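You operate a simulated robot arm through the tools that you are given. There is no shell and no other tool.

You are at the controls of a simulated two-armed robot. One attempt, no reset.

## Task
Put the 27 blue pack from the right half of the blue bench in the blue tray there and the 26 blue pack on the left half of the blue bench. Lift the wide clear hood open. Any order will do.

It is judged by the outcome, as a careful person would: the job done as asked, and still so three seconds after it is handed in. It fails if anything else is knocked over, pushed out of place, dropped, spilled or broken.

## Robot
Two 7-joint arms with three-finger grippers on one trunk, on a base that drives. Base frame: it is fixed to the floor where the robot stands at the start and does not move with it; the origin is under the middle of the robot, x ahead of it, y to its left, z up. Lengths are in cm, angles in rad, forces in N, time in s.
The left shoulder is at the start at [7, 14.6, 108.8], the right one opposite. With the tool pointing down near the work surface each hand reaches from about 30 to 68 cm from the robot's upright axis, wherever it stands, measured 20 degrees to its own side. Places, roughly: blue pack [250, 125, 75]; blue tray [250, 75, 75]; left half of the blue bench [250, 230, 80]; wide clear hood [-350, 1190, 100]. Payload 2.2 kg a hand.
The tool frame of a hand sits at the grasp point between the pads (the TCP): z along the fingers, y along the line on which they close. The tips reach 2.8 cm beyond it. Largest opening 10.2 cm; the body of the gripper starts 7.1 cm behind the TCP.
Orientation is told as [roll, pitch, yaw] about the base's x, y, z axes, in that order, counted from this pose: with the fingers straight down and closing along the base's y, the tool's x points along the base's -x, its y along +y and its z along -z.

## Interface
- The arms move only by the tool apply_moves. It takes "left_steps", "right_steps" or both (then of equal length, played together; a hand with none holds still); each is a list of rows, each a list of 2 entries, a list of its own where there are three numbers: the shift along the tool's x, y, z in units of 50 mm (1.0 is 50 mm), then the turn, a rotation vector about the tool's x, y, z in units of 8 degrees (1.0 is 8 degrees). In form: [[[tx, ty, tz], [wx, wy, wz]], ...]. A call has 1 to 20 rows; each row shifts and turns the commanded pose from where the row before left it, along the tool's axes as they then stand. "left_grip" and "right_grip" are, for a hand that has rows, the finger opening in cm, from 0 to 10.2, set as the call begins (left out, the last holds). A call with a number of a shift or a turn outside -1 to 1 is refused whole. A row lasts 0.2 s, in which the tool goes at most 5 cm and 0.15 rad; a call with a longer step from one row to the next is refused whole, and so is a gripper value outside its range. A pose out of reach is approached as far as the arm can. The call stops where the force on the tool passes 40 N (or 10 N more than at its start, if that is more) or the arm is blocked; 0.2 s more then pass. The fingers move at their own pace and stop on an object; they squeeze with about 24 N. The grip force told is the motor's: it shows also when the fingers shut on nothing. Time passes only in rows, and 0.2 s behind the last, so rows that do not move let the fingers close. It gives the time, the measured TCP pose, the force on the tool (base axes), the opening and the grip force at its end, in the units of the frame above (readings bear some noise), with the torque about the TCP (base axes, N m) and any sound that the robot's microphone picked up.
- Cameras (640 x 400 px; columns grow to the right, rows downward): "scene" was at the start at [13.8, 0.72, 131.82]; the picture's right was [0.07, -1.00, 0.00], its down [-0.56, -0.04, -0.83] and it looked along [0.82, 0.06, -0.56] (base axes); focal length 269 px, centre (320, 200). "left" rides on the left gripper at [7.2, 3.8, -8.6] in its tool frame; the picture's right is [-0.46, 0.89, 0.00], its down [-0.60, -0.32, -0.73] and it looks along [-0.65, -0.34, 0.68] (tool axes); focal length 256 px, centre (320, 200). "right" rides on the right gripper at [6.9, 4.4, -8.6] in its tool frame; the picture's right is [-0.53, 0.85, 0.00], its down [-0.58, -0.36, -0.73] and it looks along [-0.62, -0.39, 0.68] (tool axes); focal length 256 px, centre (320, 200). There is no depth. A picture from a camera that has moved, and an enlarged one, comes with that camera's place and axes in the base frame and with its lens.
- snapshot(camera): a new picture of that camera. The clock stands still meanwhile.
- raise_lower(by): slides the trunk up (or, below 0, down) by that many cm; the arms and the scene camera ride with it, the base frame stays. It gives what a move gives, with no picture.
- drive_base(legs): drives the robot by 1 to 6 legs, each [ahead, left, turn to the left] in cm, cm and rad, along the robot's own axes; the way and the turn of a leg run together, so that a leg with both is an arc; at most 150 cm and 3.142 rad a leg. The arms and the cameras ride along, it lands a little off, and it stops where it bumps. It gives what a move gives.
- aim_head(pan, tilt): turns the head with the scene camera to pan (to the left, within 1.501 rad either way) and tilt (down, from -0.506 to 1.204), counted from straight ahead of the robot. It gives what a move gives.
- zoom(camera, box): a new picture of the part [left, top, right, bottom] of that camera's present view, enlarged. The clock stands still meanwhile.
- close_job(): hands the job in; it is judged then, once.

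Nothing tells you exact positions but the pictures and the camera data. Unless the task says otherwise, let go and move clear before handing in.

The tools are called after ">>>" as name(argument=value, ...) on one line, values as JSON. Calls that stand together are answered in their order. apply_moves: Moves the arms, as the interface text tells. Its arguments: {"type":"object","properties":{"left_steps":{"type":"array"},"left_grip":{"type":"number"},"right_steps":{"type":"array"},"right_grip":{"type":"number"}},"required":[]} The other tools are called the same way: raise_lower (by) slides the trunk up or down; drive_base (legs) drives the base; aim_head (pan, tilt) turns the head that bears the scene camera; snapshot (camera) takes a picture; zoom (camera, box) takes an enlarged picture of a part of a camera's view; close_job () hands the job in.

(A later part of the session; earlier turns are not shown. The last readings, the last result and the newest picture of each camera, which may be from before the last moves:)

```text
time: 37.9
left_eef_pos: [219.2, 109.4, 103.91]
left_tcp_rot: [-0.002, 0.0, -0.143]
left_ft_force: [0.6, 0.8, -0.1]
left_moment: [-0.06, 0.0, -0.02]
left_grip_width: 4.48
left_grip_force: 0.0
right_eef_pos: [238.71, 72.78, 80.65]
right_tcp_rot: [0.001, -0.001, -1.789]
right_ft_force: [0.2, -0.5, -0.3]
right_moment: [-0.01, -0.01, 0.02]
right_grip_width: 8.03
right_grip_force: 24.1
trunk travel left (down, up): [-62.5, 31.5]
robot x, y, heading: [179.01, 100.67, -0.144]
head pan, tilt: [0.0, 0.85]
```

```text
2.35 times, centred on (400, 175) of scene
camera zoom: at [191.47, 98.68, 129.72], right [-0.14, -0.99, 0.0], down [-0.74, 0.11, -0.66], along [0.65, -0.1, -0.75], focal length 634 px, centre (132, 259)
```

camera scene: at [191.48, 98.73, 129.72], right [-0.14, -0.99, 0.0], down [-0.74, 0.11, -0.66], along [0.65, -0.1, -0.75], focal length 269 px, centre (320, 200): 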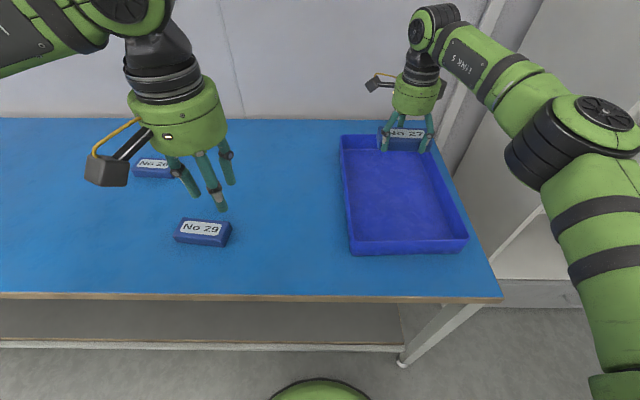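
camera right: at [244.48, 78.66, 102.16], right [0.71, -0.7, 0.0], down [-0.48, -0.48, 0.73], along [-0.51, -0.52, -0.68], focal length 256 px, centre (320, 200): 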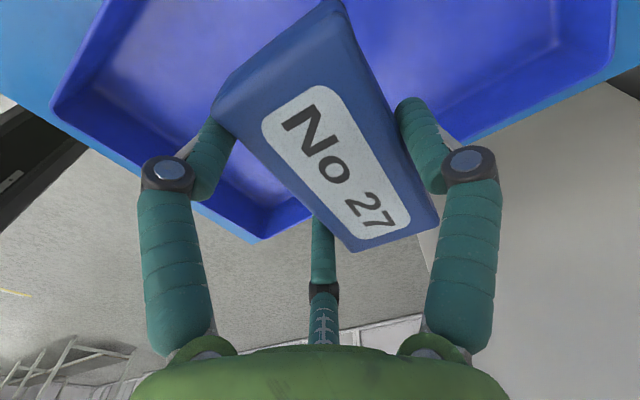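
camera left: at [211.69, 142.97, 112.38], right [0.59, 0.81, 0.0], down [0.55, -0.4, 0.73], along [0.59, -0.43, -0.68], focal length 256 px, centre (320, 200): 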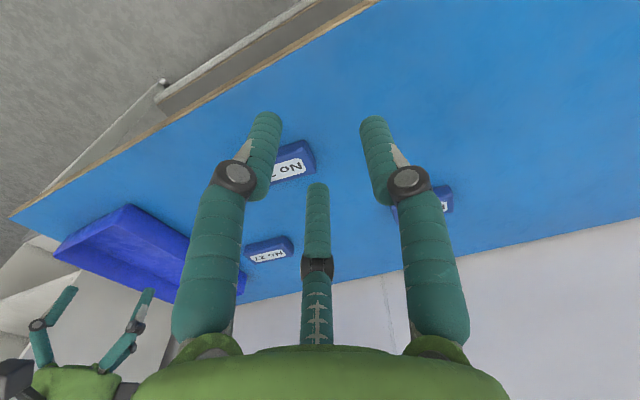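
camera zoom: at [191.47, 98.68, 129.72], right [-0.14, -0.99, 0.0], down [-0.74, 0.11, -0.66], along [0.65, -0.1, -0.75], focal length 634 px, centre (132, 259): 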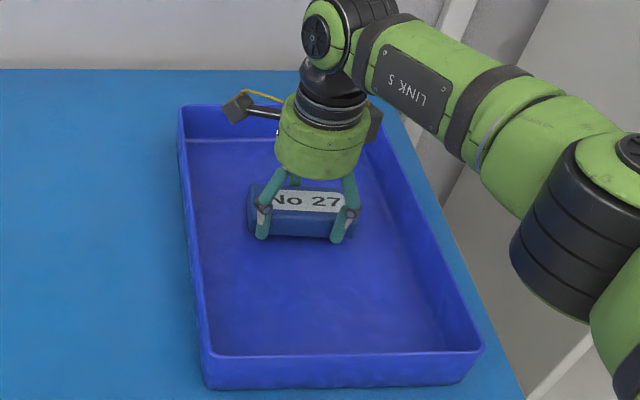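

The pack is just above the tray floor and centred. I'll lower in ~2-3 mm steps until light contact.

>>> apply_moves(right_steps=[[[0, 0, 0.06], [0, 0, 0]], [[0, 0, 0.06], [0, 0, 0]], [[0, 0, 0.06], [0, 0, 0]], [[0, 0, 0], [0, 0, 0]]])

```text
time: 38.9
left_eef_pos: [219.22, 109.3, 103.96]
left_tcp_rot: [-0.003, 0.001, -0.145]
left_ft_force: [0.1, 0.4, -0.4]
left_moment: [-0.01, -0.02, 0.0]
left_grip_width: 4.49
left_grip_force: 0.0
right_eef_pos: [238.66, 72.77, 79.73]
right_tcp_rot: [0.001, 0.001, -1.788]
right_ft_force: [1.1, 0.0, -0.6]
right_moment: [0.0, 0.02, 0.02]
right_grip_width: 8.04
right_grip_force: 23.9
trunk travel left (down, up): [-62.5, 31.5]
robot x, y, heading: [178.82, 100.75, -0.142]
head pan, tilt: [0.0, 0.85]
```

>>> apply_moves(right_steps=[[[0, 0, 0.04], [0, 0, 0]], [[0, 0, 0.04], [0, 0, 0]], [[0, 0, 0], [0, 0, 0]]])

```text
time: 39.7
left_eef_pos: [219.13, 109.41, 103.95]
left_tcp_rot: [-0.001, 0.002, -0.145]
left_ft_force: [0.0, 0.3, 0.8]
left_moment: [-0.01, 0.01, 0.02]
left_grip_width: 4.51
left_grip_force: 0.0
right_eef_pos: [238.66, 72.9, 79.3]
right_tcp_rot: [0.001, -0.001, -1.789]
right_ft_force: [0.6, 0.0, -1.4]
right_moment: [0.0, 0.01, -0.01]
right_grip_width: 8.02
right_grip_force: 24.0
trunk travel left (down, up): [-62.5, 31.5]
robot x, y, heading: [178.81, 100.46, -0.14]
head pan, tilt: [0.0, 0.85]
```

No contact yet at 79.3; continuing with tiny steps.

>>> apply_moves(right_steps=[[[0, 0, 0.04], [0, 0, 0]], [[0, 0, 0.04], [0, 0, 0]], [[0, 0, 0], [0, 0, 0]]])

```text
time: 40.5
left_eef_pos: [219.03, 109.47, 103.99]
left_tcp_rot: [-0.001, -0.001, -0.142]
left_ft_force: [-0.4, 1.1, -0.2]
left_moment: [0.01, 0.04, 0.01]
left_grip_width: 4.49
left_grip_force: 0.0
right_eef_pos: [238.69, 72.94, 79.28]
right_tcp_rot: [0.007, 0.0, -1.788]
right_ft_force: [2.9, -2.2, 13.2]
right_moment: [-0.12, 0.04, 0.04]
right_grip_width: 8.03
right_grip_force: 24.1
trunk travel left (down, up): [-62.5, 31.5]
robot x, y, heading: [178.92, 100.59, -0.152]
head pan, tilt: [0.0, 0.85]
```

Contact with the tray floor (13 N up). I'll ease off the pressure, then open.

>>> apply_moves(right_steps=[[[0, 0, -0.05], [0, 0, 0]], [[0, 0, 0], [0, 0, 0]]])

>>> apply_moves(right_steps=[[[0, 0, 0], [0, 0, 0]], [[0, 0, 0], [0, 0, 0]], [[0, 0, 0], [0, 0, 0]]], right_grip=10.2)

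>>> apply_moves(right_steps=[[[0, 0, -0.2], [0, 0, 0]], [[0, 0, -0.4], [0, 0, 0]], [[0, 0, -0.7], [0, 0, 0]], [[0, 0, -0.8], [0, 0, 0]], [[0, 0, -0.8], [0, 0, 0]], [[0, 0, 0], [0, 0, 0]]])

>>> snapshot(camera="scene")

>>> snapshot(camera="right")

```text
time: 41.1
left_eef_pos: [219.21, 109.3, 103.9]
left_tcp_rot: [-0.001, -0.004, -0.143]
left_ft_force: [-0.4, -0.1, 0.0]
left_moment: [0.04, 0.03, 0.03]
left_grip_width: 4.5
left_grip_force: 0.1
right_eef_pos: [238.67, 72.97, 79.25]
right_tcp_rot: [0.003, 0.0, -1.786]
right_ft_force: [2.3, -1.5, 8.2]
right_moment: [0.0, -0.42, -0.06]
right_grip_width: 8.02
right_grip_force: 24.2
trunk travel left (down, up): [-62.5, 31.5]
robot x, y, heading: [178.83, 100.6, -0.145]
head pan, tilt: [0.0, 0.85]
```

```text
time: 41.9
left_eef_pos: [219.19, 109.48, 103.88]
left_tcp_rot: [-0.001, 0.0, -0.143]
left_ft_force: [0.6, 0.2, 0.2]
left_moment: [0.0, -0.01, -0.04]
left_grip_width: 4.5
left_grip_force: 0.0
right_eef_pos: [238.63, 72.91, 79.12]
right_tcp_rot: [0.001, 0.0, -1.787]
right_ft_force: [0.3, 0.0, 0.0]
right_moment: [0.01, -0.02, 0.01]
right_grip_width: 10.21
right_grip_force: 0.1
trunk travel left (down, up): [-62.5, 31.5]
robot x, y, heading: [179.01, 100.3, -0.143]
head pan, tilt: [0.0, 0.85]
```

```text
time: 43.3
left_eef_pos: [219.17, 109.3, 103.83]
left_tcp_rot: [0.0, 0.0, -0.142]
left_ft_force: [0.4, 0.2, -0.2]
left_moment: [0.01, 0.0, -0.03]
left_grip_width: 4.5
left_grip_force: 0.1
right_eef_pos: [238.69, 72.78, 93.57]
right_tcp_rot: [0.001, -0.001, -1.789]
right_ft_force: [-1.0, -0.1, -1.1]
right_moment: [0.04, -0.01, -0.02]
right_grip_width: 10.2
right_grip_force: 0.1
trunk travel left (down, up): [-62.5, 31.5]
robot x, y, heading: [178.6, 100.53, -0.147]
head pan, tilt: [0.0, 0.85]
```

```text
taken
camera scene: at [191.51, 98.65, 129.71], right [-0.14, -0.99, 0.0], down [-0.74, 0.11, -0.66], along [0.65, -0.1, -0.75], focal length 269 px, centre (320, 200)
```

scene: 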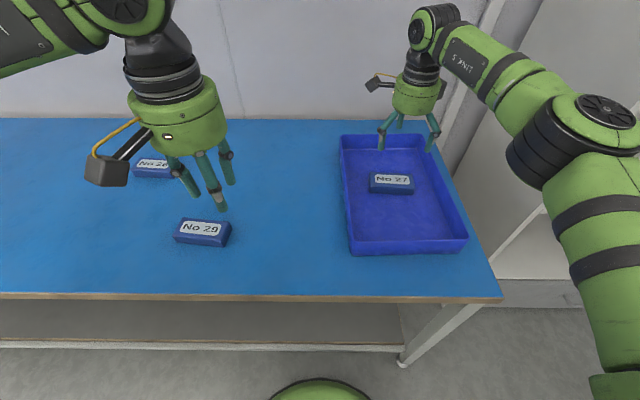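

```text
taken
camera right: at [244.49, 78.57, 102.13], right [0.71, -0.7, 0.0], down [-0.48, -0.48, 0.73], along [-0.51, -0.52, -0.68], focal length 256 px, centre (320, 200)
```

right: 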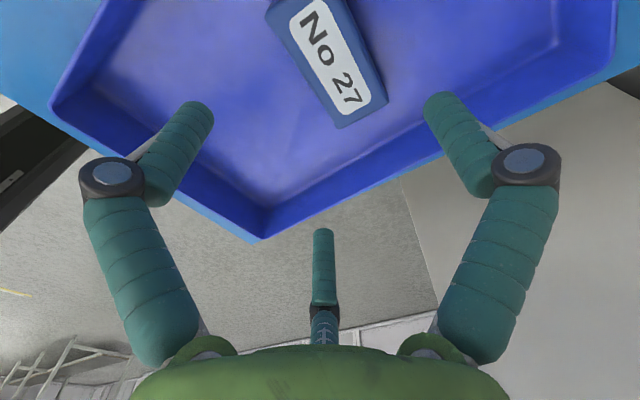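

No 27 lies in the tray. Next I'll bring the same right-hand pose over No 26 by driving left 66 cm and then ahead ~6 cm.

>>> drive_base(legs=[[0, 66, 0], [6, 0, 0]])

>>> snapshot(camera="scene")

>>> snapshot(camera="right")

```text
time: 47.5
left_eef_pos: [234.11, 174.34, 104.01]
left_tcp_rot: [-0.002, -0.001, -0.135]
left_ft_force: [1.0, 0.5, 0.0]
left_moment: [-0.02, 0.0, 0.01]
left_grip_width: 4.5
left_grip_force: 0.1
right_eef_pos: [254.01, 138.09, 93.77]
right_tcp_rot: [0.005, 0.0, -1.779]
right_ft_force: [-1.0, 0.5, -0.9]
right_moment: [-0.05, 0.02, 0.02]
right_grip_width: 10.18
right_grip_force: 0.1
trunk travel left (down, up): [-62.5, 31.5]
robot x, y, heading: [193.91, 165.12, -0.135]
head pan, tilt: [0.0, 0.85]
```

```text
taken
camera scene: at [206.5, 163.45, 129.74], right [-0.14, -0.99, 0.0], down [-0.74, 0.1, -0.66], along [0.65, -0.09, -0.75], focal length 269 px, centre (320, 200)
```

scene: 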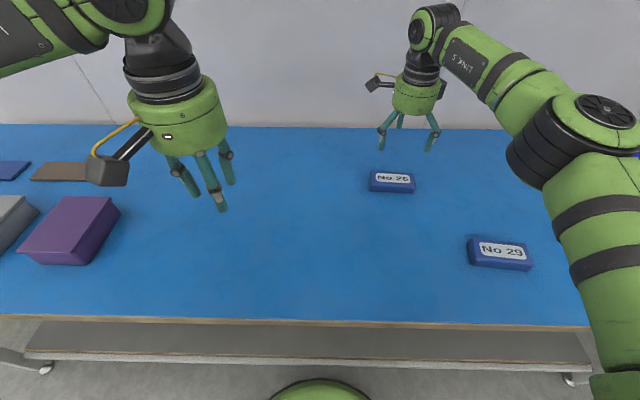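

```text
taken
camera right: at [259.72, 143.88, 102.24], right [0.72, -0.7, 0.0], down [-0.48, -0.49, 0.73], along [-0.51, -0.52, -0.68], focal length 256 px, centre (320, 200)
```

right: 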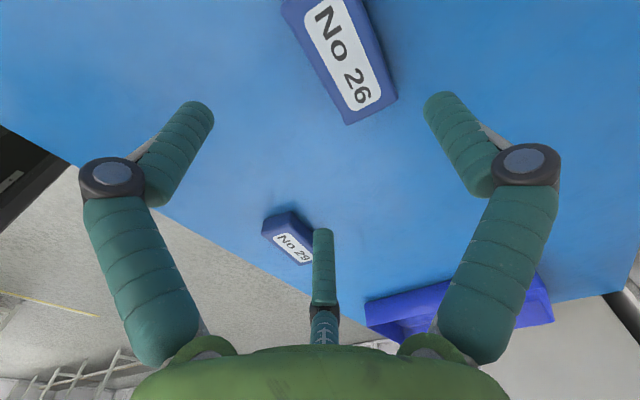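

The hand camera places No 26's centre at about [256.2, 136.9]. I'll zoom to refine its angle before descending.

>>> zoom(camera="scene", box=[360, 165, 424, 205])

>>> zoom(camera="right", box=[240, 0, 440, 125])

```text
10.00 times, centred on (392, 185) of scene
camera zoom: at [206.5, 163.45, 129.74], right [-0.14, -0.99, 0.0], down [-0.74, 0.1, -0.66], along [0.65, -0.09, -0.75], focal length 2692 px, centre (-400, 350)
```

zoom: 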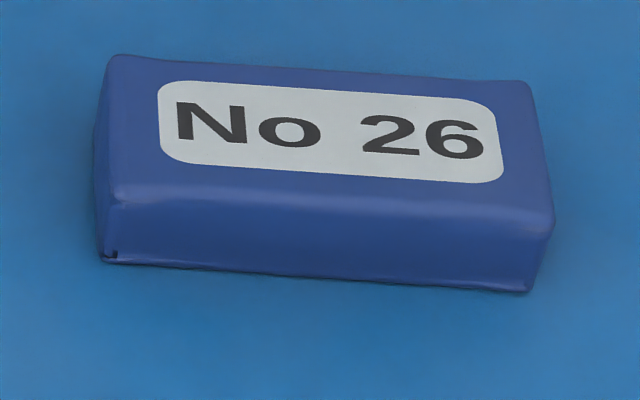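

```text
3.20 times, centred on (340, 62) of right
camera zoom: at [259.72, 143.88, 102.24], right [0.72, -0.7, 0.0], down [-0.48, -0.49, 0.73], along [-0.51, -0.52, -0.68], focal length 819 px, centre (256, 640)
```

zoom: 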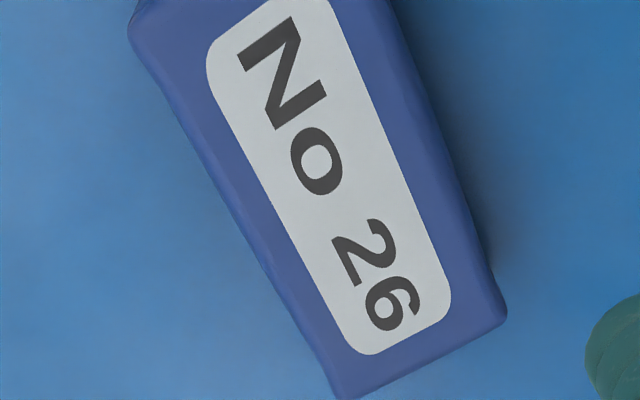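

I'll rotate slightly to match No 26's angle (yaw -1.81), align, and descend to just above it.

>>> apply_moves(right_steps=[[[0, 0, 0], [0, 0, 0.21]], [[-0.126, 0.202, 0.5], [0, 0, 0]], [[0, 0, 0.7], [0, 0, 0]], [[0, 0, 0.6], [0, 0, 0]], [[0, 0, 0.4], [0, 0, 0]], [[0, 0, 0], [0, 0, 0]]])

>>> snapshot(camera="right")

>>> zoom(camera="scene", box=[340, 90, 460, 210])

```text
time: 48.9
left_eef_pos: [234.23, 174.28, 103.87]
left_tcp_rot: [-0.002, -0.002, -0.136]
left_ft_force: [-0.3, 0.3, 0.1]
left_moment: [0.0, -0.03, 0.01]
left_grip_width: 4.51
left_grip_force: 0.1
right_eef_pos: [254.88, 137.14, 82.67]
right_tcp_rot: [0.002, 0.0, -1.809]
right_ft_force: [0.5, 0.2, 0.1]
right_moment: [-0.01, 0.0, 0.0]
right_grip_width: 10.19
right_grip_force: 0.0
trunk travel left (down, up): [-62.5, 31.5]
robot x, y, heading: [194.2, 164.93, -0.136]
head pan, tilt: [0.0, 0.85]
```

```text
taken
camera right: at [260.86, 142.82, 91.2], right [0.7, -0.72, 0.0], down [-0.49, -0.47, 0.73], along [-0.52, -0.51, -0.68], focal length 256 px, centre (320, 200)
```

right: 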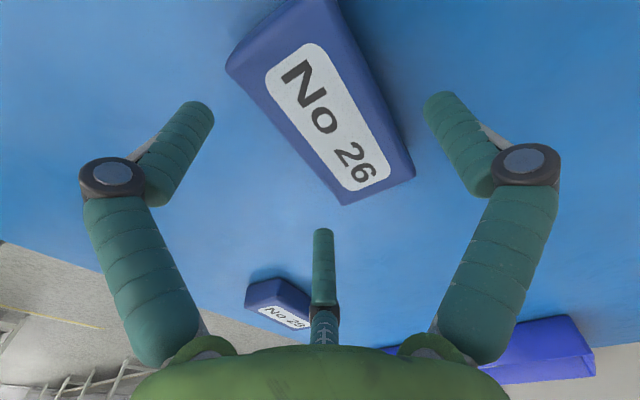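

```text
3.33 times, centred on (400, 150) of scene
camera zoom: at [206.57, 163.41, 129.72], right [-0.14, -0.99, 0.0], down [-0.74, 0.1, -0.66], along [0.65, -0.09, -0.75], focal length 898 px, centre (53, 367)
```

zoom: 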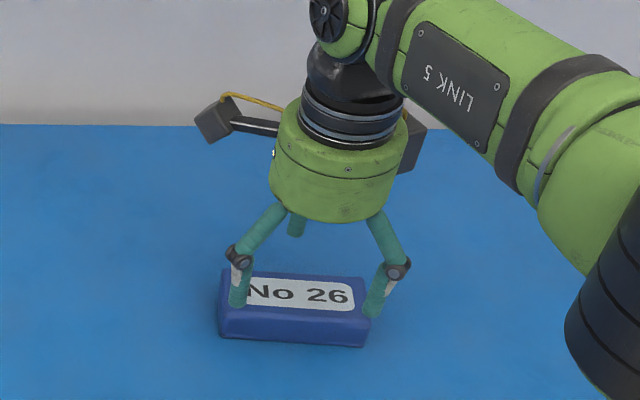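

Alignment nearly matches the earlier successful grasp. I'll nudge slightly and descend to the same grasp height (~78.7).

>>> apply_moves(right_steps=[[[0.05, -0.08, 0.1], [0, 0, 0]], [[0, 0, 0.2], [0, 0, 0]], [[0, 0, 0.2], [0, 0, 0]], [[0, 0, 0.1], [0, 0, 0]], [[0, 0, 0.1], [0, 0, 0]], [[0, 0, 0.09], [0, 0, 0]], [[0, 0, 0], [0, 0, 0]]])

>>> snapshot(camera="right")

>>> zoom(camera="scene", box=[350, 130, 450, 210])

```text
time: 50.5
left_eef_pos: [234.24, 174.33, 103.81]
left_tcp_rot: [-0.001, -0.002, -0.135]
left_ft_force: [-0.2, 0.3, 0.3]
left_moment: [-0.01, -0.04, 0.02]
left_grip_width: 4.49
left_grip_force: 0.1
right_eef_pos: [254.58, 137.54, 78.57]
right_tcp_rot: [0.001, 0.0, -1.807]
right_ft_force: [0.1, -0.1, 0.0]
right_moment: [-0.02, 0.0, -0.01]
right_grip_width: 10.2
right_grip_force: 0.0
trunk travel left (down, up): [-62.5, 31.5]
robot x, y, heading: [193.91, 165.3, -0.141]
head pan, tilt: [0.0, 0.85]
```

```text
taken
camera right: at [260.5, 143.2, 87.2], right [0.7, -0.72, 0.0], down [-0.49, -0.47, 0.73], along [-0.52, -0.51, -0.68], focal length 256 px, centre (320, 200)
```

right: 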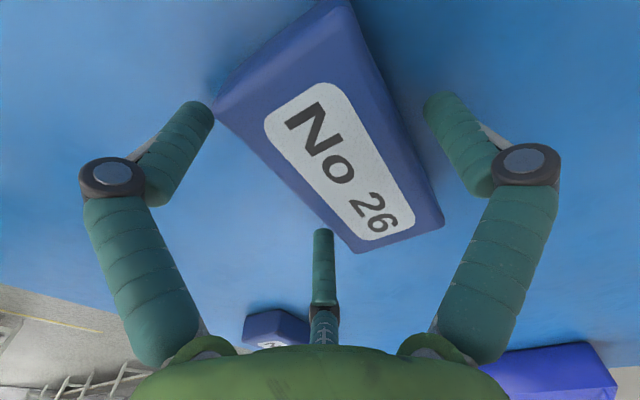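

```text
5.00 times, centred on (400, 170) of scene
camera zoom: at [206.61, 163.41, 129.72], right [-0.14, -0.99, 0.0], down [-0.74, 0.1, -0.66], along [0.65, -0.09, -0.75], focal length 1346 px, centre (-80, 350)
```

zoom: 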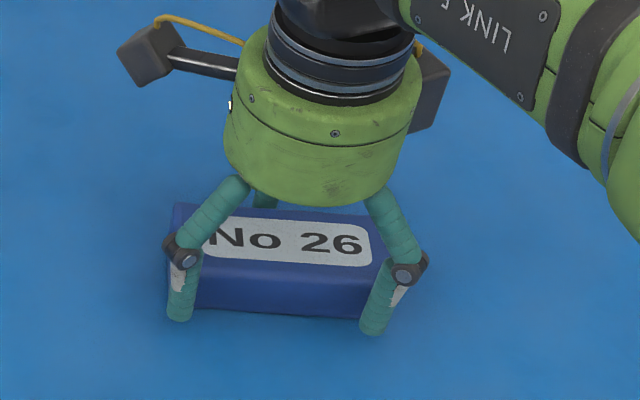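

Same relation as the previous grasp, with no contact force. Closing on No 26 and lifting slightly to check.

>>> apply_moves(right_steps=[[[0, 0, 0], [0, 0, 0]], [[0, 0, 0], [0, 0, 0]], [[0, 0, 0], [0, 0, 0]], [[0, 0, 0], [0, 0, 0]], [[0, 0, 0], [0, 0, 0]]], right_grip=2.0)

>>> apply_moves(right_steps=[[[0, 0, -0.1], [0, 0, 0]], [[0, 0, -0.2], [0, 0, 0]], [[0, 0, -0.3], [0, 0, 0]], [[0, 0, 0], [0, 0, 0]]])

>>> snapshot(camera="right")

>>> snapshot(camera="scene")

```text
time: 51.7
left_eef_pos: [234.23, 174.36, 103.82]
left_tcp_rot: [-0.001, -0.001, -0.134]
left_ft_force: [0.5, 0.4, 0.1]
left_moment: [0.02, 0.0, 0.01]
left_grip_width: 4.48
left_grip_force: 0.0
right_eef_pos: [254.52, 137.62, 78.68]
right_tcp_rot: [0.004, 0.001, -1.808]
right_ft_force: [3.2, -0.4, 4.5]
right_moment: [-0.03, -0.12, 0.0]
right_grip_width: 8.03
right_grip_force: 24.0
trunk travel left (down, up): [-62.5, 31.5]
robot x, y, heading: [194.41, 164.99, -0.135]
head pan, tilt: [0.0, 0.85]
```

```text
time: 52.7
left_eef_pos: [234.26, 174.34, 103.81]
left_tcp_rot: [0.0, -0.001, -0.133]
left_ft_force: [-0.3, 0.7, -0.9]
left_moment: [0.03, 0.02, -0.01]
left_grip_width: 4.5
left_grip_force: 0.0
right_eef_pos: [254.65, 137.47, 81.71]
right_tcp_rot: [0.002, 0.0, -1.809]
right_ft_force: [0.4, 0.4, -0.4]
right_moment: [0.07, 0.01, 0.05]
right_grip_width: 8.07
right_grip_force: 24.1
trunk travel left (down, up): [-62.5, 31.5]
robot x, y, heading: [193.94, 164.92, -0.137]
head pan, tilt: [0.0, 0.85]
```

```text
taken
camera right: at [260.53, 143.18, 90.21], right [0.7, -0.72, 0.0], down [-0.49, -0.47, 0.73], along [-0.52, -0.51, -0.68], focal length 256 px, centre (320, 200)
```

right: 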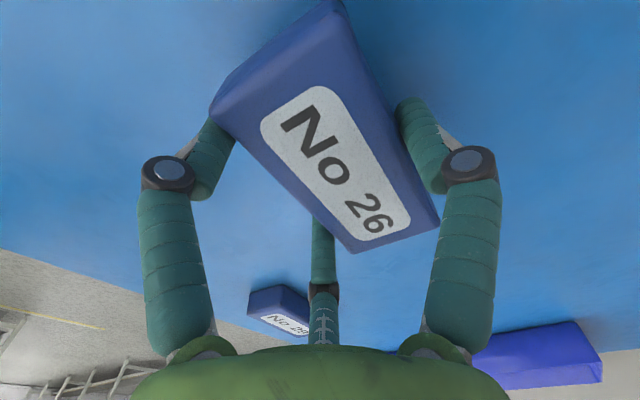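

```text
taken
camera scene: at [206.65, 163.4, 129.71], right [-0.14, -0.99, 0.0], down [-0.74, 0.1, -0.66], along [0.65, -0.09, -0.75], focal length 269 px, centre (320, 200)
```

scene: 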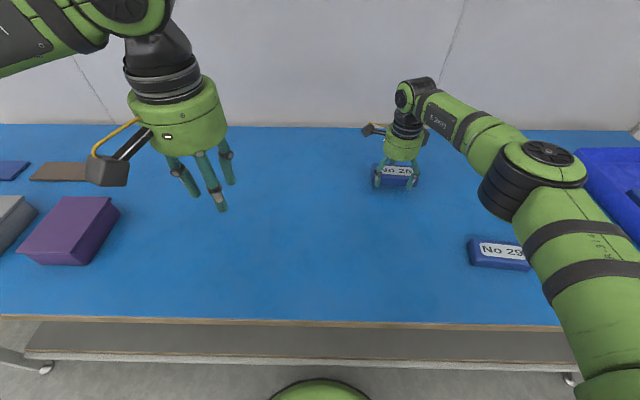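

No 26 is held. The bench midpoint is near y≈163, and the space around y≈187 (right of the purple box at y>205) is free, so I'll lift and drive left 50 cm.

>>> apply_moves(right_steps=[[[0, 0, -0.5], [0, 0, 0]], [[0, 0, -0.7], [0, 0, 0]], [[0, 0, -0.7], [0, 0, 0]], [[0, 0, -0.4], [0, 0, 0]], [[0, 0, 0], [0, 0, 0]]])

>>> drive_base(legs=[[0, 50, 0]])

>>> snapshot(camera="scene")

>>> snapshot(camera="right")

```text
time: 53.9
left_eef_pos: [234.29, 174.32, 103.95]
left_tcp_rot: [-0.001, -0.001, -0.136]
left_ft_force: [-0.3, 1.1, 0.2]
left_moment: [-0.04, -0.02, -0.03]
left_grip_width: 4.5
left_grip_force: 0.1
right_eef_pos: [254.57, 137.58, 93.16]
right_tcp_rot: [0.001, -0.001, -1.809]
right_ft_force: [0.1, 0.3, 0.1]
right_moment: [-0.02, -0.02, 0.0]
right_grip_width: 8.02
right_grip_force: 24.0
trunk travel left (down, up): [-62.5, 31.5]
robot x, y, heading: [194.12, 164.63, -0.137]
head pan, tilt: [0.0, 0.85]
```

```text
time: 56.9
left_eef_pos: [241.02, 224.56, 103.9]
left_tcp_rot: [0.0, -0.002, -0.133]
left_ft_force: [-0.4, -0.2, -0.3]
left_moment: [-0.02, 0.0, 0.0]
left_grip_width: 4.51
left_grip_force: 0.1
right_eef_pos: [261.53, 187.71, 93.11]
right_tcp_rot: [0.003, 0.0, -1.804]
right_ft_force: [0.0, 0.0, -0.7]
right_moment: [0.0, -0.01, 0.01]
right_grip_width: 8.04
right_grip_force: 24.1
trunk travel left (down, up): [-62.5, 31.5]
robot x, y, heading: [200.87, 215.24, -0.133]
head pan, tilt: [0.0, 0.85]
```

```text
taken
camera scene: at [213.43, 213.52, 129.72], right [-0.13, -0.99, 0.0], down [-0.74, 0.1, -0.66], along [0.65, -0.09, -0.75], focal length 269 px, centre (320, 200)
```

scene: 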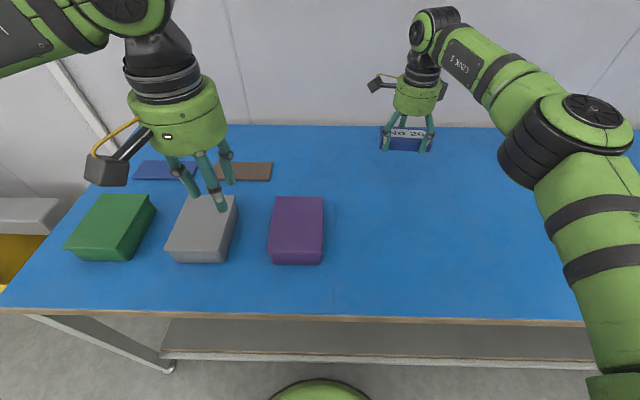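

```text
taken
camera right: at [267.36, 193.37, 101.66], right [0.7, -0.72, 0.0], down [-0.49, -0.48, 0.73], along [-0.52, -0.51, -0.68], focal length 256 px, centre (320, 200)
```

right: 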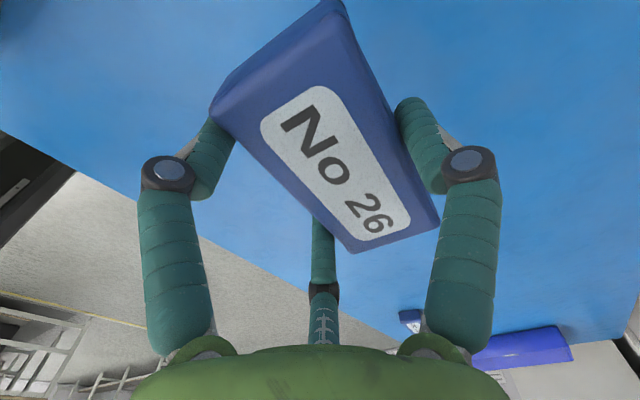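

The spot under No 26 (~[263,187]) is clear and well within the left half. Lowering now.

>>> apply_moves(right_steps=[[[0, 0, 0.7], [0, 0, 0]], [[0, 0, 0.7], [0, 0, 0]], [[0, 0, 0.6], [0, 0, 0]], [[0, 0, 0.4], [0, 0, 0]], [[0, 0, 0.2], [0, 0, 0]], [[0, 0, 0.08], [0, 0, 0]], [[0, 0, 0], [0, 0, 0]]])

>>> apply_moves(right_steps=[[[0, 0, 0.06], [0, 0, 0]], [[0, 0, 0.04], [0, 0, 0]], [[0, 0, 0], [0, 0, 0]]])

```text
time: 58.5
left_eef_pos: [240.92, 224.45, 103.93]
left_tcp_rot: [-0.002, -0.001, -0.133]
left_ft_force: [-0.8, -0.1, -0.3]
left_moment: [-0.01, 0.02, 0.01]
left_grip_width: 4.52
left_grip_force: 0.0
right_eef_pos: [261.48, 187.62, 79.8]
right_tcp_rot: [0.001, 0.0, -1.806]
right_ft_force: [0.2, 0.0, -1.4]
right_moment: [-0.02, -0.01, -0.01]
right_grip_width: 8.02
right_grip_force: 23.9
trunk travel left (down, up): [-62.5, 31.5]
robot x, y, heading: [200.63, 215.38, -0.133]
head pan, tilt: [0.0, 0.85]
```

```text
time: 59.3
left_eef_pos: [240.97, 224.5, 103.88]
left_tcp_rot: [-0.002, -0.001, -0.132]
left_ft_force: [0.1, -0.5, -0.1]
left_moment: [0.01, 0.02, -0.01]
left_grip_width: 4.51
left_grip_force: 0.1
right_eef_pos: [261.58, 187.72, 79.17]
right_tcp_rot: [0.003, 0.001, -1.806]
right_ft_force: [-0.4, -0.3, 0.0]
right_moment: [-0.02, 0.03, 0.0]
right_grip_width: 8.05
right_grip_force: 24.3
trunk travel left (down, up): [-62.5, 31.5]
robot x, y, heading: [200.57, 214.86, -0.132]
head pan, tilt: [0.0, 0.85]
```

No contact yet; a few more millimetre steps.

>>> apply_moves(right_steps=[[[0, 0, 0.04], [0, 0, 0]], [[0, 0, 0.04], [0, 0, 0]], [[0, 0, 0], [0, 0, 0]]])

```text
time: 60.1
left_eef_pos: [241.01, 224.57, 103.84]
left_tcp_rot: [-0.002, -0.001, -0.133]
left_ft_force: [-0.1, -0.4, -0.1]
left_moment: [0.01, -0.02, 0.0]
left_grip_width: 4.53
left_grip_force: 0.1
right_eef_pos: [261.4, 187.74, 78.72]
right_tcp_rot: [0.001, -0.001, -1.805]
right_ft_force: [-0.4, -0.3, -0.2]
right_moment: [0.03, 0.03, -0.01]
right_grip_width: 8.03
right_grip_force: 23.8
trunk travel left (down, up): [-62.5, 31.5]
robot x, y, heading: [200.68, 215.09, -0.135]
head pan, tilt: [0.0, 0.85]
```

>>> apply_moves(right_steps=[[[0, 0, 0.03], [0, 0, 0]], [[0, 0, 0.02], [0, 0, 0]], [[0, 0, 0], [0, 0, 0]]])

```text
time: 60.9
left_eef_pos: [240.84, 224.5, 103.93]
left_tcp_rot: [-0.002, -0.001, -0.132]
left_ft_force: [-0.1, 0.0, -0.3]
left_moment: [0.0, 0.01, 0.03]
left_grip_width: 4.51
left_grip_force: 0.0
right_eef_pos: [261.38, 187.75, 78.69]
right_tcp_rot: [0.005, 0.001, -1.807]
right_ft_force: [2.2, -1.5, 8.6]
right_moment: [-0.07, -0.03, 0.0]
right_grip_width: 8.03
right_grip_force: 24.5
trunk travel left (down, up): [-62.5, 31.5]
robot x, y, heading: [200.84, 215.21, -0.131]
head pan, tilt: [0.0, 0.85]
```

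No 26 is on the bench with light contact. Releasing and retreating straight up.

>>> apply_moves(right_steps=[[[0, 0, -0.03], [0, 0, 0]], [[0, 0, 0], [0, 0, 0]]])

>>> apply_moves(right_steps=[[[0, 0, 0], [0, 0, 0]], [[0, 0, 0], [0, 0, 0]], [[0, 0, 0], [0, 0, 0]]], right_grip=10.2)

>>> apply_moves(right_steps=[[[0, 0, -0.2], [0, 0, 0]], [[0, 0, -0.4], [0, 0, 0]], [[0, 0, -0.7], [0, 0, 0]], [[0, 0, -0.8], [0, 0, 0]], [[0, 0, -0.9], [0, 0, 0]], [[0, 0, -0.9], [0, 0, 0]], [[0, 0, 0], [0, 0, 0]]])

>>> snapshot(camera="scene")

>>> snapshot(camera="right")

```text
time: 61.5
left_eef_pos: [241.0, 224.54, 103.87]
left_tcp_rot: [-0.002, -0.001, -0.132]
left_ft_force: [0.4, 0.5, -0.2]
left_moment: [-0.05, -0.01, 0.01]
left_grip_width: 4.48
left_grip_force: 0.1
right_eef_pos: [261.41, 187.68, 78.65]
right_tcp_rot: [0.003, 0.0, -1.807]
right_ft_force: [2.4, -1.6, 4.4]
right_moment: [-0.03, -0.31, -0.04]
right_grip_width: 8.02
right_grip_force: 24.1
trunk travel left (down, up): [-62.5, 31.5]
robot x, y, heading: [200.89, 215.18, -0.132]
head pan, tilt: [0.0, 0.85]
```

```text
time: 62.3
left_eef_pos: [240.89, 224.69, 103.83]
left_tcp_rot: [-0.002, -0.002, -0.132]
left_ft_force: [-0.3, 0.1, 0.2]
left_moment: [0.01, 0.01, 0.01]
left_grip_width: 4.51
left_grip_force: 0.0
right_eef_pos: [261.49, 187.76, 78.71]
right_tcp_rot: [0.002, 0.0, -1.806]
right_ft_force: [-0.2, -0.3, 0.4]
right_moment: [-0.03, 0.02, 0.03]
right_grip_width: 10.19
right_grip_force: 0.1
trunk travel left (down, up): [-62.5, 31.5]
robot x, y, heading: [200.95, 215.16, -0.133]
head pan, tilt: [0.0, 0.85]
```

```text
time: 63.9
left_eef_pos: [241.02, 224.51, 103.85]
left_tcp_rot: [-0.001, 0.001, -0.131]
left_ft_force: [0.2, -0.7, 0.0]
left_moment: [0.01, -0.04, -0.04]
left_grip_width: 4.5
left_grip_force: 0.1
right_eef_pos: [261.57, 187.86, 98.11]
right_tcp_rot: [0.001, 0.0, -1.806]
right_ft_force: [-0.8, 0.2, 0.3]
right_moment: [-0.02, 0.01, 0.03]
right_grip_width: 10.18
right_grip_force: 0.1
trunk travel left (down, up): [-62.5, 31.5]
robot x, y, heading: [200.83, 215.18, -0.137]
head pan, tilt: [0.0, 0.85]
```

```text
taken
camera scene: at [213.47, 213.48, 129.71], right [-0.13, -0.99, 0.0], down [-0.74, 0.1, -0.66], along [0.65, -0.09, -0.75], focal length 269 px, centre (320, 200)
```

scene: 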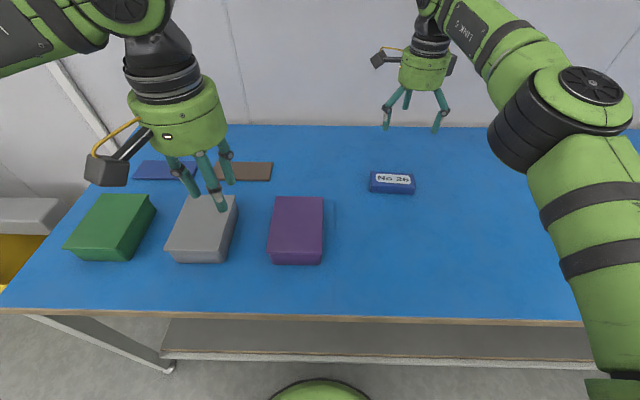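

```text
taken
camera right: at [267.46, 193.39, 106.7], right [0.7, -0.72, 0.0], down [-0.49, -0.48, 0.73], along [-0.52, -0.51, -0.68], focal length 256 px, centre (320, 200)
```

right: 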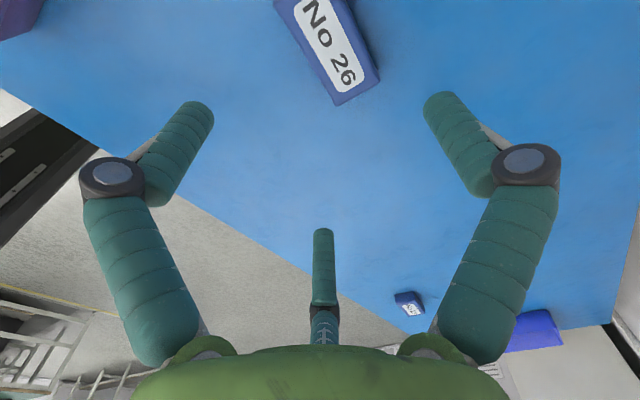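

No 26 rests on the left half, clear of everything. Now I'll back away from the bench, turn left toward the far end of the room, and look for the hood.

>>> drive_base(legs=[[-80, 0, 0], [0, 0, 1.706]])

>>> aim_head(pan=0.0, tilt=0.15)

>>> snapshot(camera="scene")

```text
time: 72.3
left_eef_pos: [106.9, 264.1, 103.87]
left_tcp_rot: [-0.003, -0.002, 1.587]
left_ft_force: [0.2, 0.7, 0.1]
left_moment: [0.02, -0.05, 0.02]
left_grip_width: 4.52
left_grip_force: 0.1
right_eef_pos: [140.14, 289.91, 98.21]
right_tcp_rot: [0.002, 0.0, -0.088]
right_ft_force: [-0.3, 0.9, -0.1]
right_moment: [-0.01, -0.01, 0.0]
right_grip_width: 10.21
right_grip_force: 0.1
trunk travel left (down, up): [-62.5, 31.5]
robot x, y, heading: [122.01, 225.62, 1.588]
head pan, tilt: [0.0, 0.85]
```

```text
time: 73.4
left_eef_pos: [106.85, 264.11, 103.91]
left_tcp_rot: [-0.001, -0.002, 1.587]
left_ft_force: [-0.3, 0.3, -0.2]
left_moment: [0.0, 0.03, 0.02]
left_grip_width: 4.5
left_grip_force: 0.1
right_eef_pos: [140.2, 289.93, 98.19]
right_tcp_rot: [0.001, 0.001, -0.086]
right_ft_force: [-1.2, 0.9, -0.2]
right_moment: [0.03, -0.02, 0.01]
right_grip_width: 10.19
right_grip_force: 0.1
trunk travel left (down, up): [-62.5, 31.5]
robot x, y, heading: [122.09, 225.71, 1.583]
head pan, tilt: [0.0, 0.15]
```

```text
taken
camera scene: at [121.87, 240.09, 135.95], right [1.0, 0.01, 0.0], down [0.0, -0.15, -0.99], along [-0.01, 0.99, -0.15], focal length 269 px, centre (320, 200)
```

scene: 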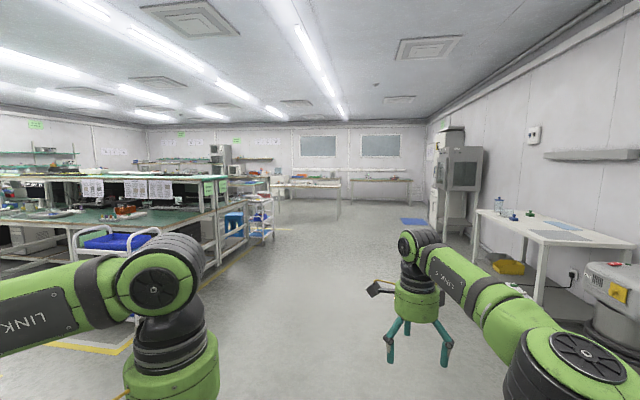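

I'm in the aisle facing along +y. The hood should appear around column 186, row 170; let me zoom there.

>>> zoom(camera="scene", box=[120, 110, 280, 220])

>>> zoom(camera="scene", box=[240, 110, 440, 240])

```text
3.64 times, centred on (200, 165) of scene
camera zoom: at [121.87, 240.09, 135.95], right [1.0, 0.01, 0.0], down [0.0, -0.15, -0.99], along [-0.01, 0.99, -0.15], focal length 979 px, centre (756, 327)
```

zoom: 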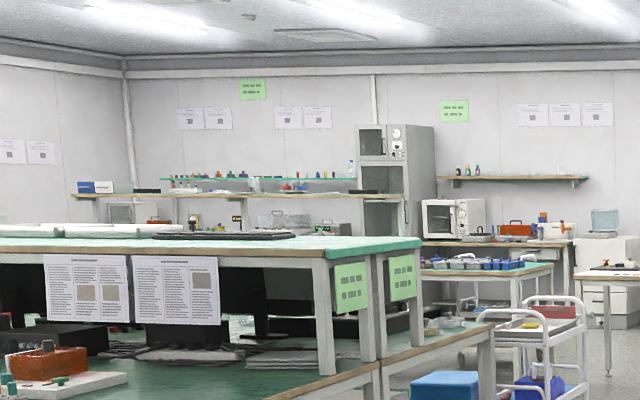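

```text
3.08 times, centred on (340, 175) of scene
camera zoom: at [121.87, 240.09, 135.95], right [1.0, 0.01, 0.0], down [0.0, -0.15, -0.99], along [-0.01, 0.99, -0.15], focal length 828 px, centre (258, 277)
```

zoom: 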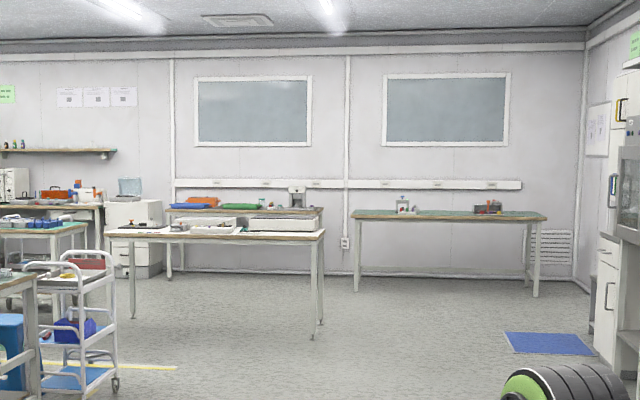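

The hood is on a bench by the far wall, beyond a table and island desks. I'll drive up the aisle about 4 m and look again.

>>> drive_base(legs=[[150, 0, 0], [150, 0, 0], [110, 0, 0]])

>>> snapshot(camera="scene")

>>> aim_head(pan=0.8, tilt=0.25)

>>> snapshot(camera="scene")

```text
time: 93.1
left_eef_pos: [98.44, 675.04, 103.8]
left_tcp_rot: [-0.001, -0.001, 1.587]
left_ft_force: [0.9, 0.3, 0.1]
left_moment: [-0.01, 0.03, 0.02]
left_grip_width: 4.49
left_grip_force: 0.1
right_eef_pos: [131.58, 700.89, 98.17]
right_tcp_rot: [0.002, 0.0, -0.084]
right_ft_force: [-0.6, 0.3, 0.2]
right_moment: [0.02, 0.02, 0.01]
right_grip_width: 10.2
right_grip_force: 0.0
trunk travel left (down, up): [-62.5, 31.5]
robot x, y, heading: [113.76, 636.71, 1.581]
head pan, tilt: [0.0, 0.15]
```

```text
taken
camera scene: at [113.43, 651.09, 135.96], right [1.0, 0.02, 0.0], down [0.0, -0.15, -0.99], along [-0.02, 0.99, -0.15], focal length 269 px, centre (320, 200)
```

scene: 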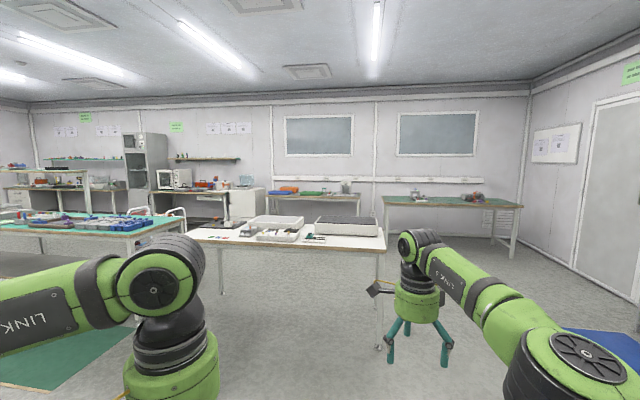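

```text
time: 94.2
left_eef_pos: [98.5, 674.99, 103.92]
left_tcp_rot: [-0.001, -0.002, 1.588]
left_ft_force: [-0.2, -0.9, 0.9]
left_moment: [-0.03, 0.0, -0.01]
left_grip_width: 4.52
left_grip_force: 0.0
right_eef_pos: [131.64, 701.03, 98.16]
right_tcp_rot: [0.001, 0.0, -0.084]
right_ft_force: [-0.1, -0.1, 0.2]
right_moment: [-0.03, 0.02, 0.0]
right_grip_width: 10.19
right_grip_force: 0.0
trunk travel left (down, up): [-62.5, 31.5]
robot x, y, heading: [113.75, 636.51, 1.588]
head pan, tilt: [0.799, 0.25]
```

```text
taken
camera scene: at [106.79, 648.24, 135.03], right [0.69, 0.73, 0.0], down [0.18, -0.17, -0.97], along [-0.71, 0.66, -0.25], focal length 269 px, centre (320, 200)
```

scene: 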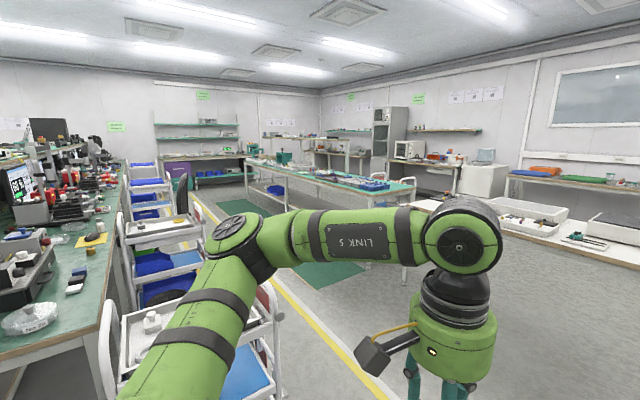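

The far bench with shelves (left of the tall grey cabinet) should hold the hood. Zooming to see the layout and passage.

>>> zoom(camera="scene", box=[230, 90, 430, 215])

>>> zoom(camera="scene", box=[300, 110, 400, 170])

>>> zoom(camera="scene", box=[380, 100, 640, 262])

```text
3.20 times, centred on (330, 152) of scene
camera zoom: at [106.79, 648.24, 135.03], right [0.69, 0.73, 0.0], down [0.18, -0.17, -0.97], along [-0.71, 0.66, -0.25], focal length 862 px, centre (288, 352)
```

zoom: 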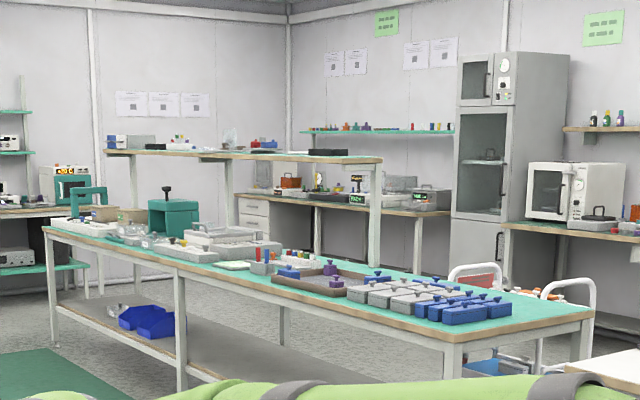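

```text
6.40 times, centred on (350, 140) of scene
camera zoom: at [106.79, 648.24, 135.03], right [0.69, 0.73, 0.0], down [0.18, -0.17, -0.97], along [-0.71, 0.66, -0.25], focal length 1723 px, centre (128, 584)
```

zoom: 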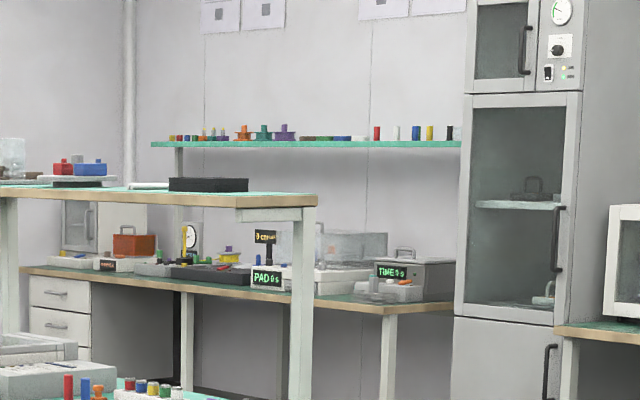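

```text
2.46 times, centred on (510, 181) of scene
camera zoom: at [106.79, 648.24, 135.03], right [0.69, 0.73, 0.0], down [0.18, -0.17, -0.97], along [-0.71, 0.66, -0.25], focal length 663 px, centre (-148, 247)
```

zoom: 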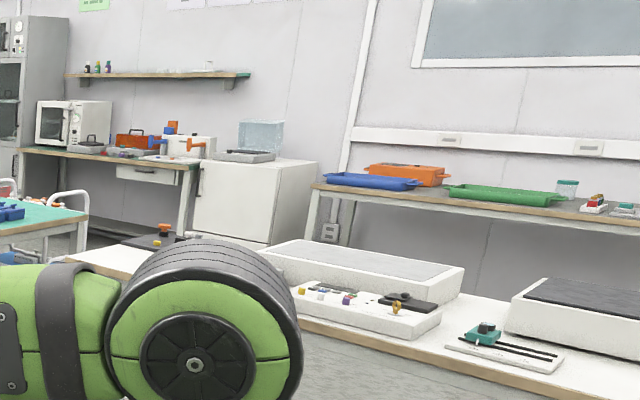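

The whole room is turned about -0.15 rad. The free way seems to be around the right end of the white table, then left along the far benches. First I'll retract the right hand so the arms stay compact, then drive to the right of the table.

>>> apply_moves(right_steps=[[[0, -0.8, -0.1], [0, 0, 0]], [[0, -0.8, -0.1], [0, 0, 0]], [[0, -0.8, -0.1], [0, 0, 0]], [[0, -0.8, -0.1], [0, 0, 0]], [[0, -0.8, -0.1], [0, 0, 0]], [[0, -0.6, -0.1], [0, 0, 0]]])

>>> drive_base(legs=[[130, -112, 0]])

>>> aim_head(pan=0.5, tilt=0.3)

>>> snapshot(camera="scene")

>>> aim_head(pan=-0.4, tilt=0.4)

>>> snapshot(camera="scene")

```text
time: 95.6
left_eef_pos: [98.4, 675.04, 103.99]
left_tcp_rot: [-0.001, -0.002, 1.587]
left_ft_force: [-0.7, -0.2, -0.3]
left_moment: [-0.02, 0.0, -0.01]
left_grip_width: 4.49
left_grip_force: 0.1
right_eef_pos: [129.63, 677.9, 101.2]
right_tcp_rot: [0.004, 0.0, -0.085]
right_ft_force: [0.3, -0.5, 0.4]
right_moment: [-0.03, 0.0, 0.01]
right_grip_width: 10.2
right_grip_force: 0.0
trunk travel left (down, up): [-62.5, 31.5]
robot x, y, heading: [113.78, 636.46, 1.586]
head pan, tilt: [0.799, 0.25]
```

```text
refused: leg 1 is longer than a leg can be; nothing moved
```

```text
time: 96.4
left_eef_pos: [98.34, 675.15, 103.84]
left_tcp_rot: [-0.002, -0.002, 1.59]
left_ft_force: [-1.1, 0.3, -0.6]
left_moment: [0.02, 0.0, 0.03]
left_grip_width: 4.49
left_grip_force: 0.1
right_eef_pos: [129.58, 677.97, 101.22]
right_tcp_rot: [0.0, 0.001, -0.086]
right_ft_force: [0.3, -0.3, 0.2]
right_moment: [-0.01, 0.0, 0.02]
right_grip_width: 10.19
right_grip_force: 0.0
trunk travel left (down, up): [-62.5, 31.5]
robot x, y, heading: [113.34, 636.9, 1.587]
head pan, tilt: [0.499, 0.3]
```

```text
taken
camera scene: at [108.97, 649.96, 134.56], right [0.87, 0.49, 0.0], down [0.15, -0.26, -0.96], along [-0.47, 0.83, -0.3], focal length 269 px, centre (320, 200)
```

scene: 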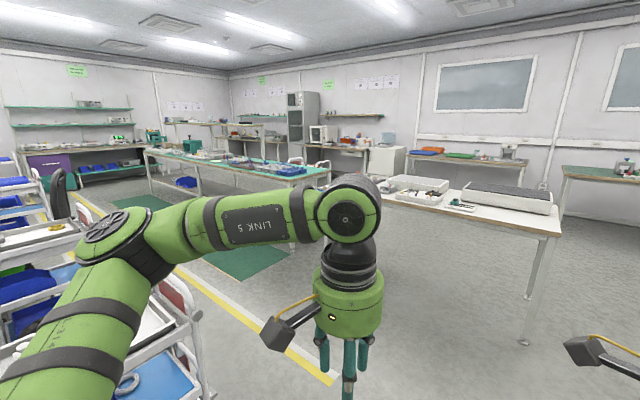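

```text
time: 97.6
left_eef_pos: [98.47, 675.17, 103.9]
left_tcp_rot: [-0.002, -0.002, 1.587]
left_ft_force: [0.7, -0.5, 0.6]
left_moment: [0.01, -0.02, 0.0]
left_grip_width: 4.53
left_grip_force: 0.0
right_eef_pos: [129.61, 678.02, 101.1]
right_tcp_rot: [0.003, 0.0, -0.083]
right_ft_force: [-0.2, 0.3, 0.9]
right_moment: [-0.06, 0.02, 0.01]
right_grip_width: 10.2
right_grip_force: 0.1
trunk travel left (down, up): [-62.5, 31.5]
robot x, y, heading: [113.83, 636.7, 1.592]
head pan, tilt: [-0.4, 0.4]
```

```text
taken
camera scene: at [117.04, 650.43, 133.63], right [0.93, -0.37, 0.0], down [-0.14, -0.36, -0.92], along [0.34, 0.85, -0.39], focal length 269 px, centre (320, 200)
```

scene: 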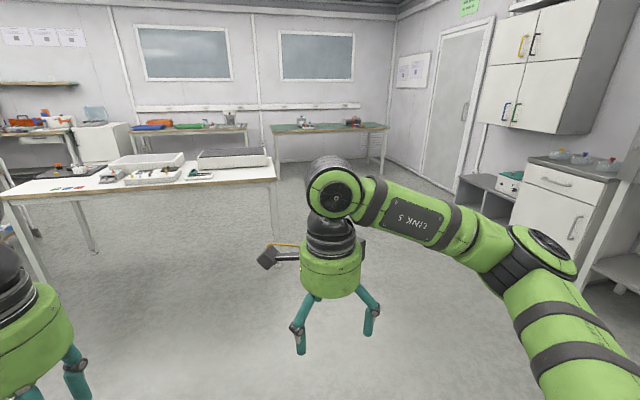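

The right side of the table is open. Driving around it in shorter legs.

>>> drive_base(legs=[[60, -56, 0], [60, -56, 0]])

>>> aim_head(pan=0.5, tilt=0.3)

>>> snapshot(camera="scene")

```text
time: 106.0
left_eef_pos: [209.59, 796.28, 103.85]
left_tcp_rot: [-0.001, -0.001, 1.577]
left_ft_force: [0.7, -0.3, 0.0]
left_moment: [0.0, -0.03, 0.03]
left_grip_width: 4.48
left_grip_force: 0.1
right_eef_pos: [240.91, 798.79, 101.15]
right_tcp_rot: [0.001, 0.0, -0.094]
right_ft_force: [0.0, 0.2, 0.2]
right_moment: [-0.02, 0.06, 0.03]
right_grip_width: 10.19
right_grip_force: 0.1
trunk travel left (down, up): [-62.5, 31.5]
robot x, y, heading: [224.5, 757.47, 1.582]
head pan, tilt: [-0.4, 0.4]
```

```text
time: 107.2
left_eef_pos: [209.79, 796.34, 103.9]
left_tcp_rot: [-0.002, -0.003, 1.576]
left_ft_force: [0.5, -0.6, 0.6]
left_moment: [-0.01, 0.01, 0.03]
left_grip_width: 4.5
left_grip_force: 0.0
right_eef_pos: [240.83, 799.0, 101.2]
right_tcp_rot: [0.0, -0.001, -0.097]
right_ft_force: [-0.2, 0.1, 0.5]
right_moment: [0.01, 0.02, -0.02]
right_grip_width: 10.17
right_grip_force: 0.0
trunk travel left (down, up): [-62.5, 31.5]
robot x, y, heading: [224.28, 757.67, 1.575]
head pan, tilt: [0.499, 0.3]
```

```text
taken
camera scene: at [219.99, 771.04, 134.56], right [0.88, 0.48, 0.0], down [0.14, -0.26, -0.96], along [-0.46, 0.84, -0.3], focal length 269 px, centre (320, 200)
```

scene: 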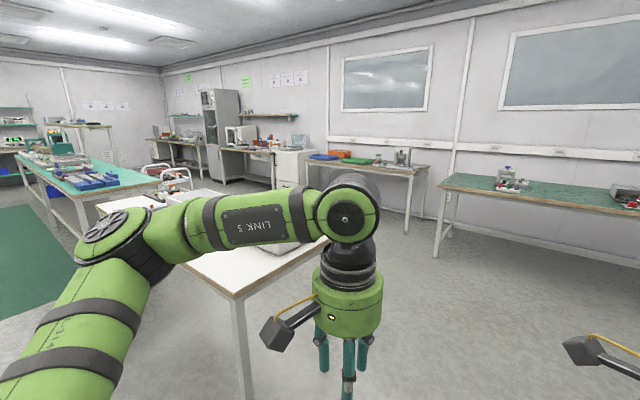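

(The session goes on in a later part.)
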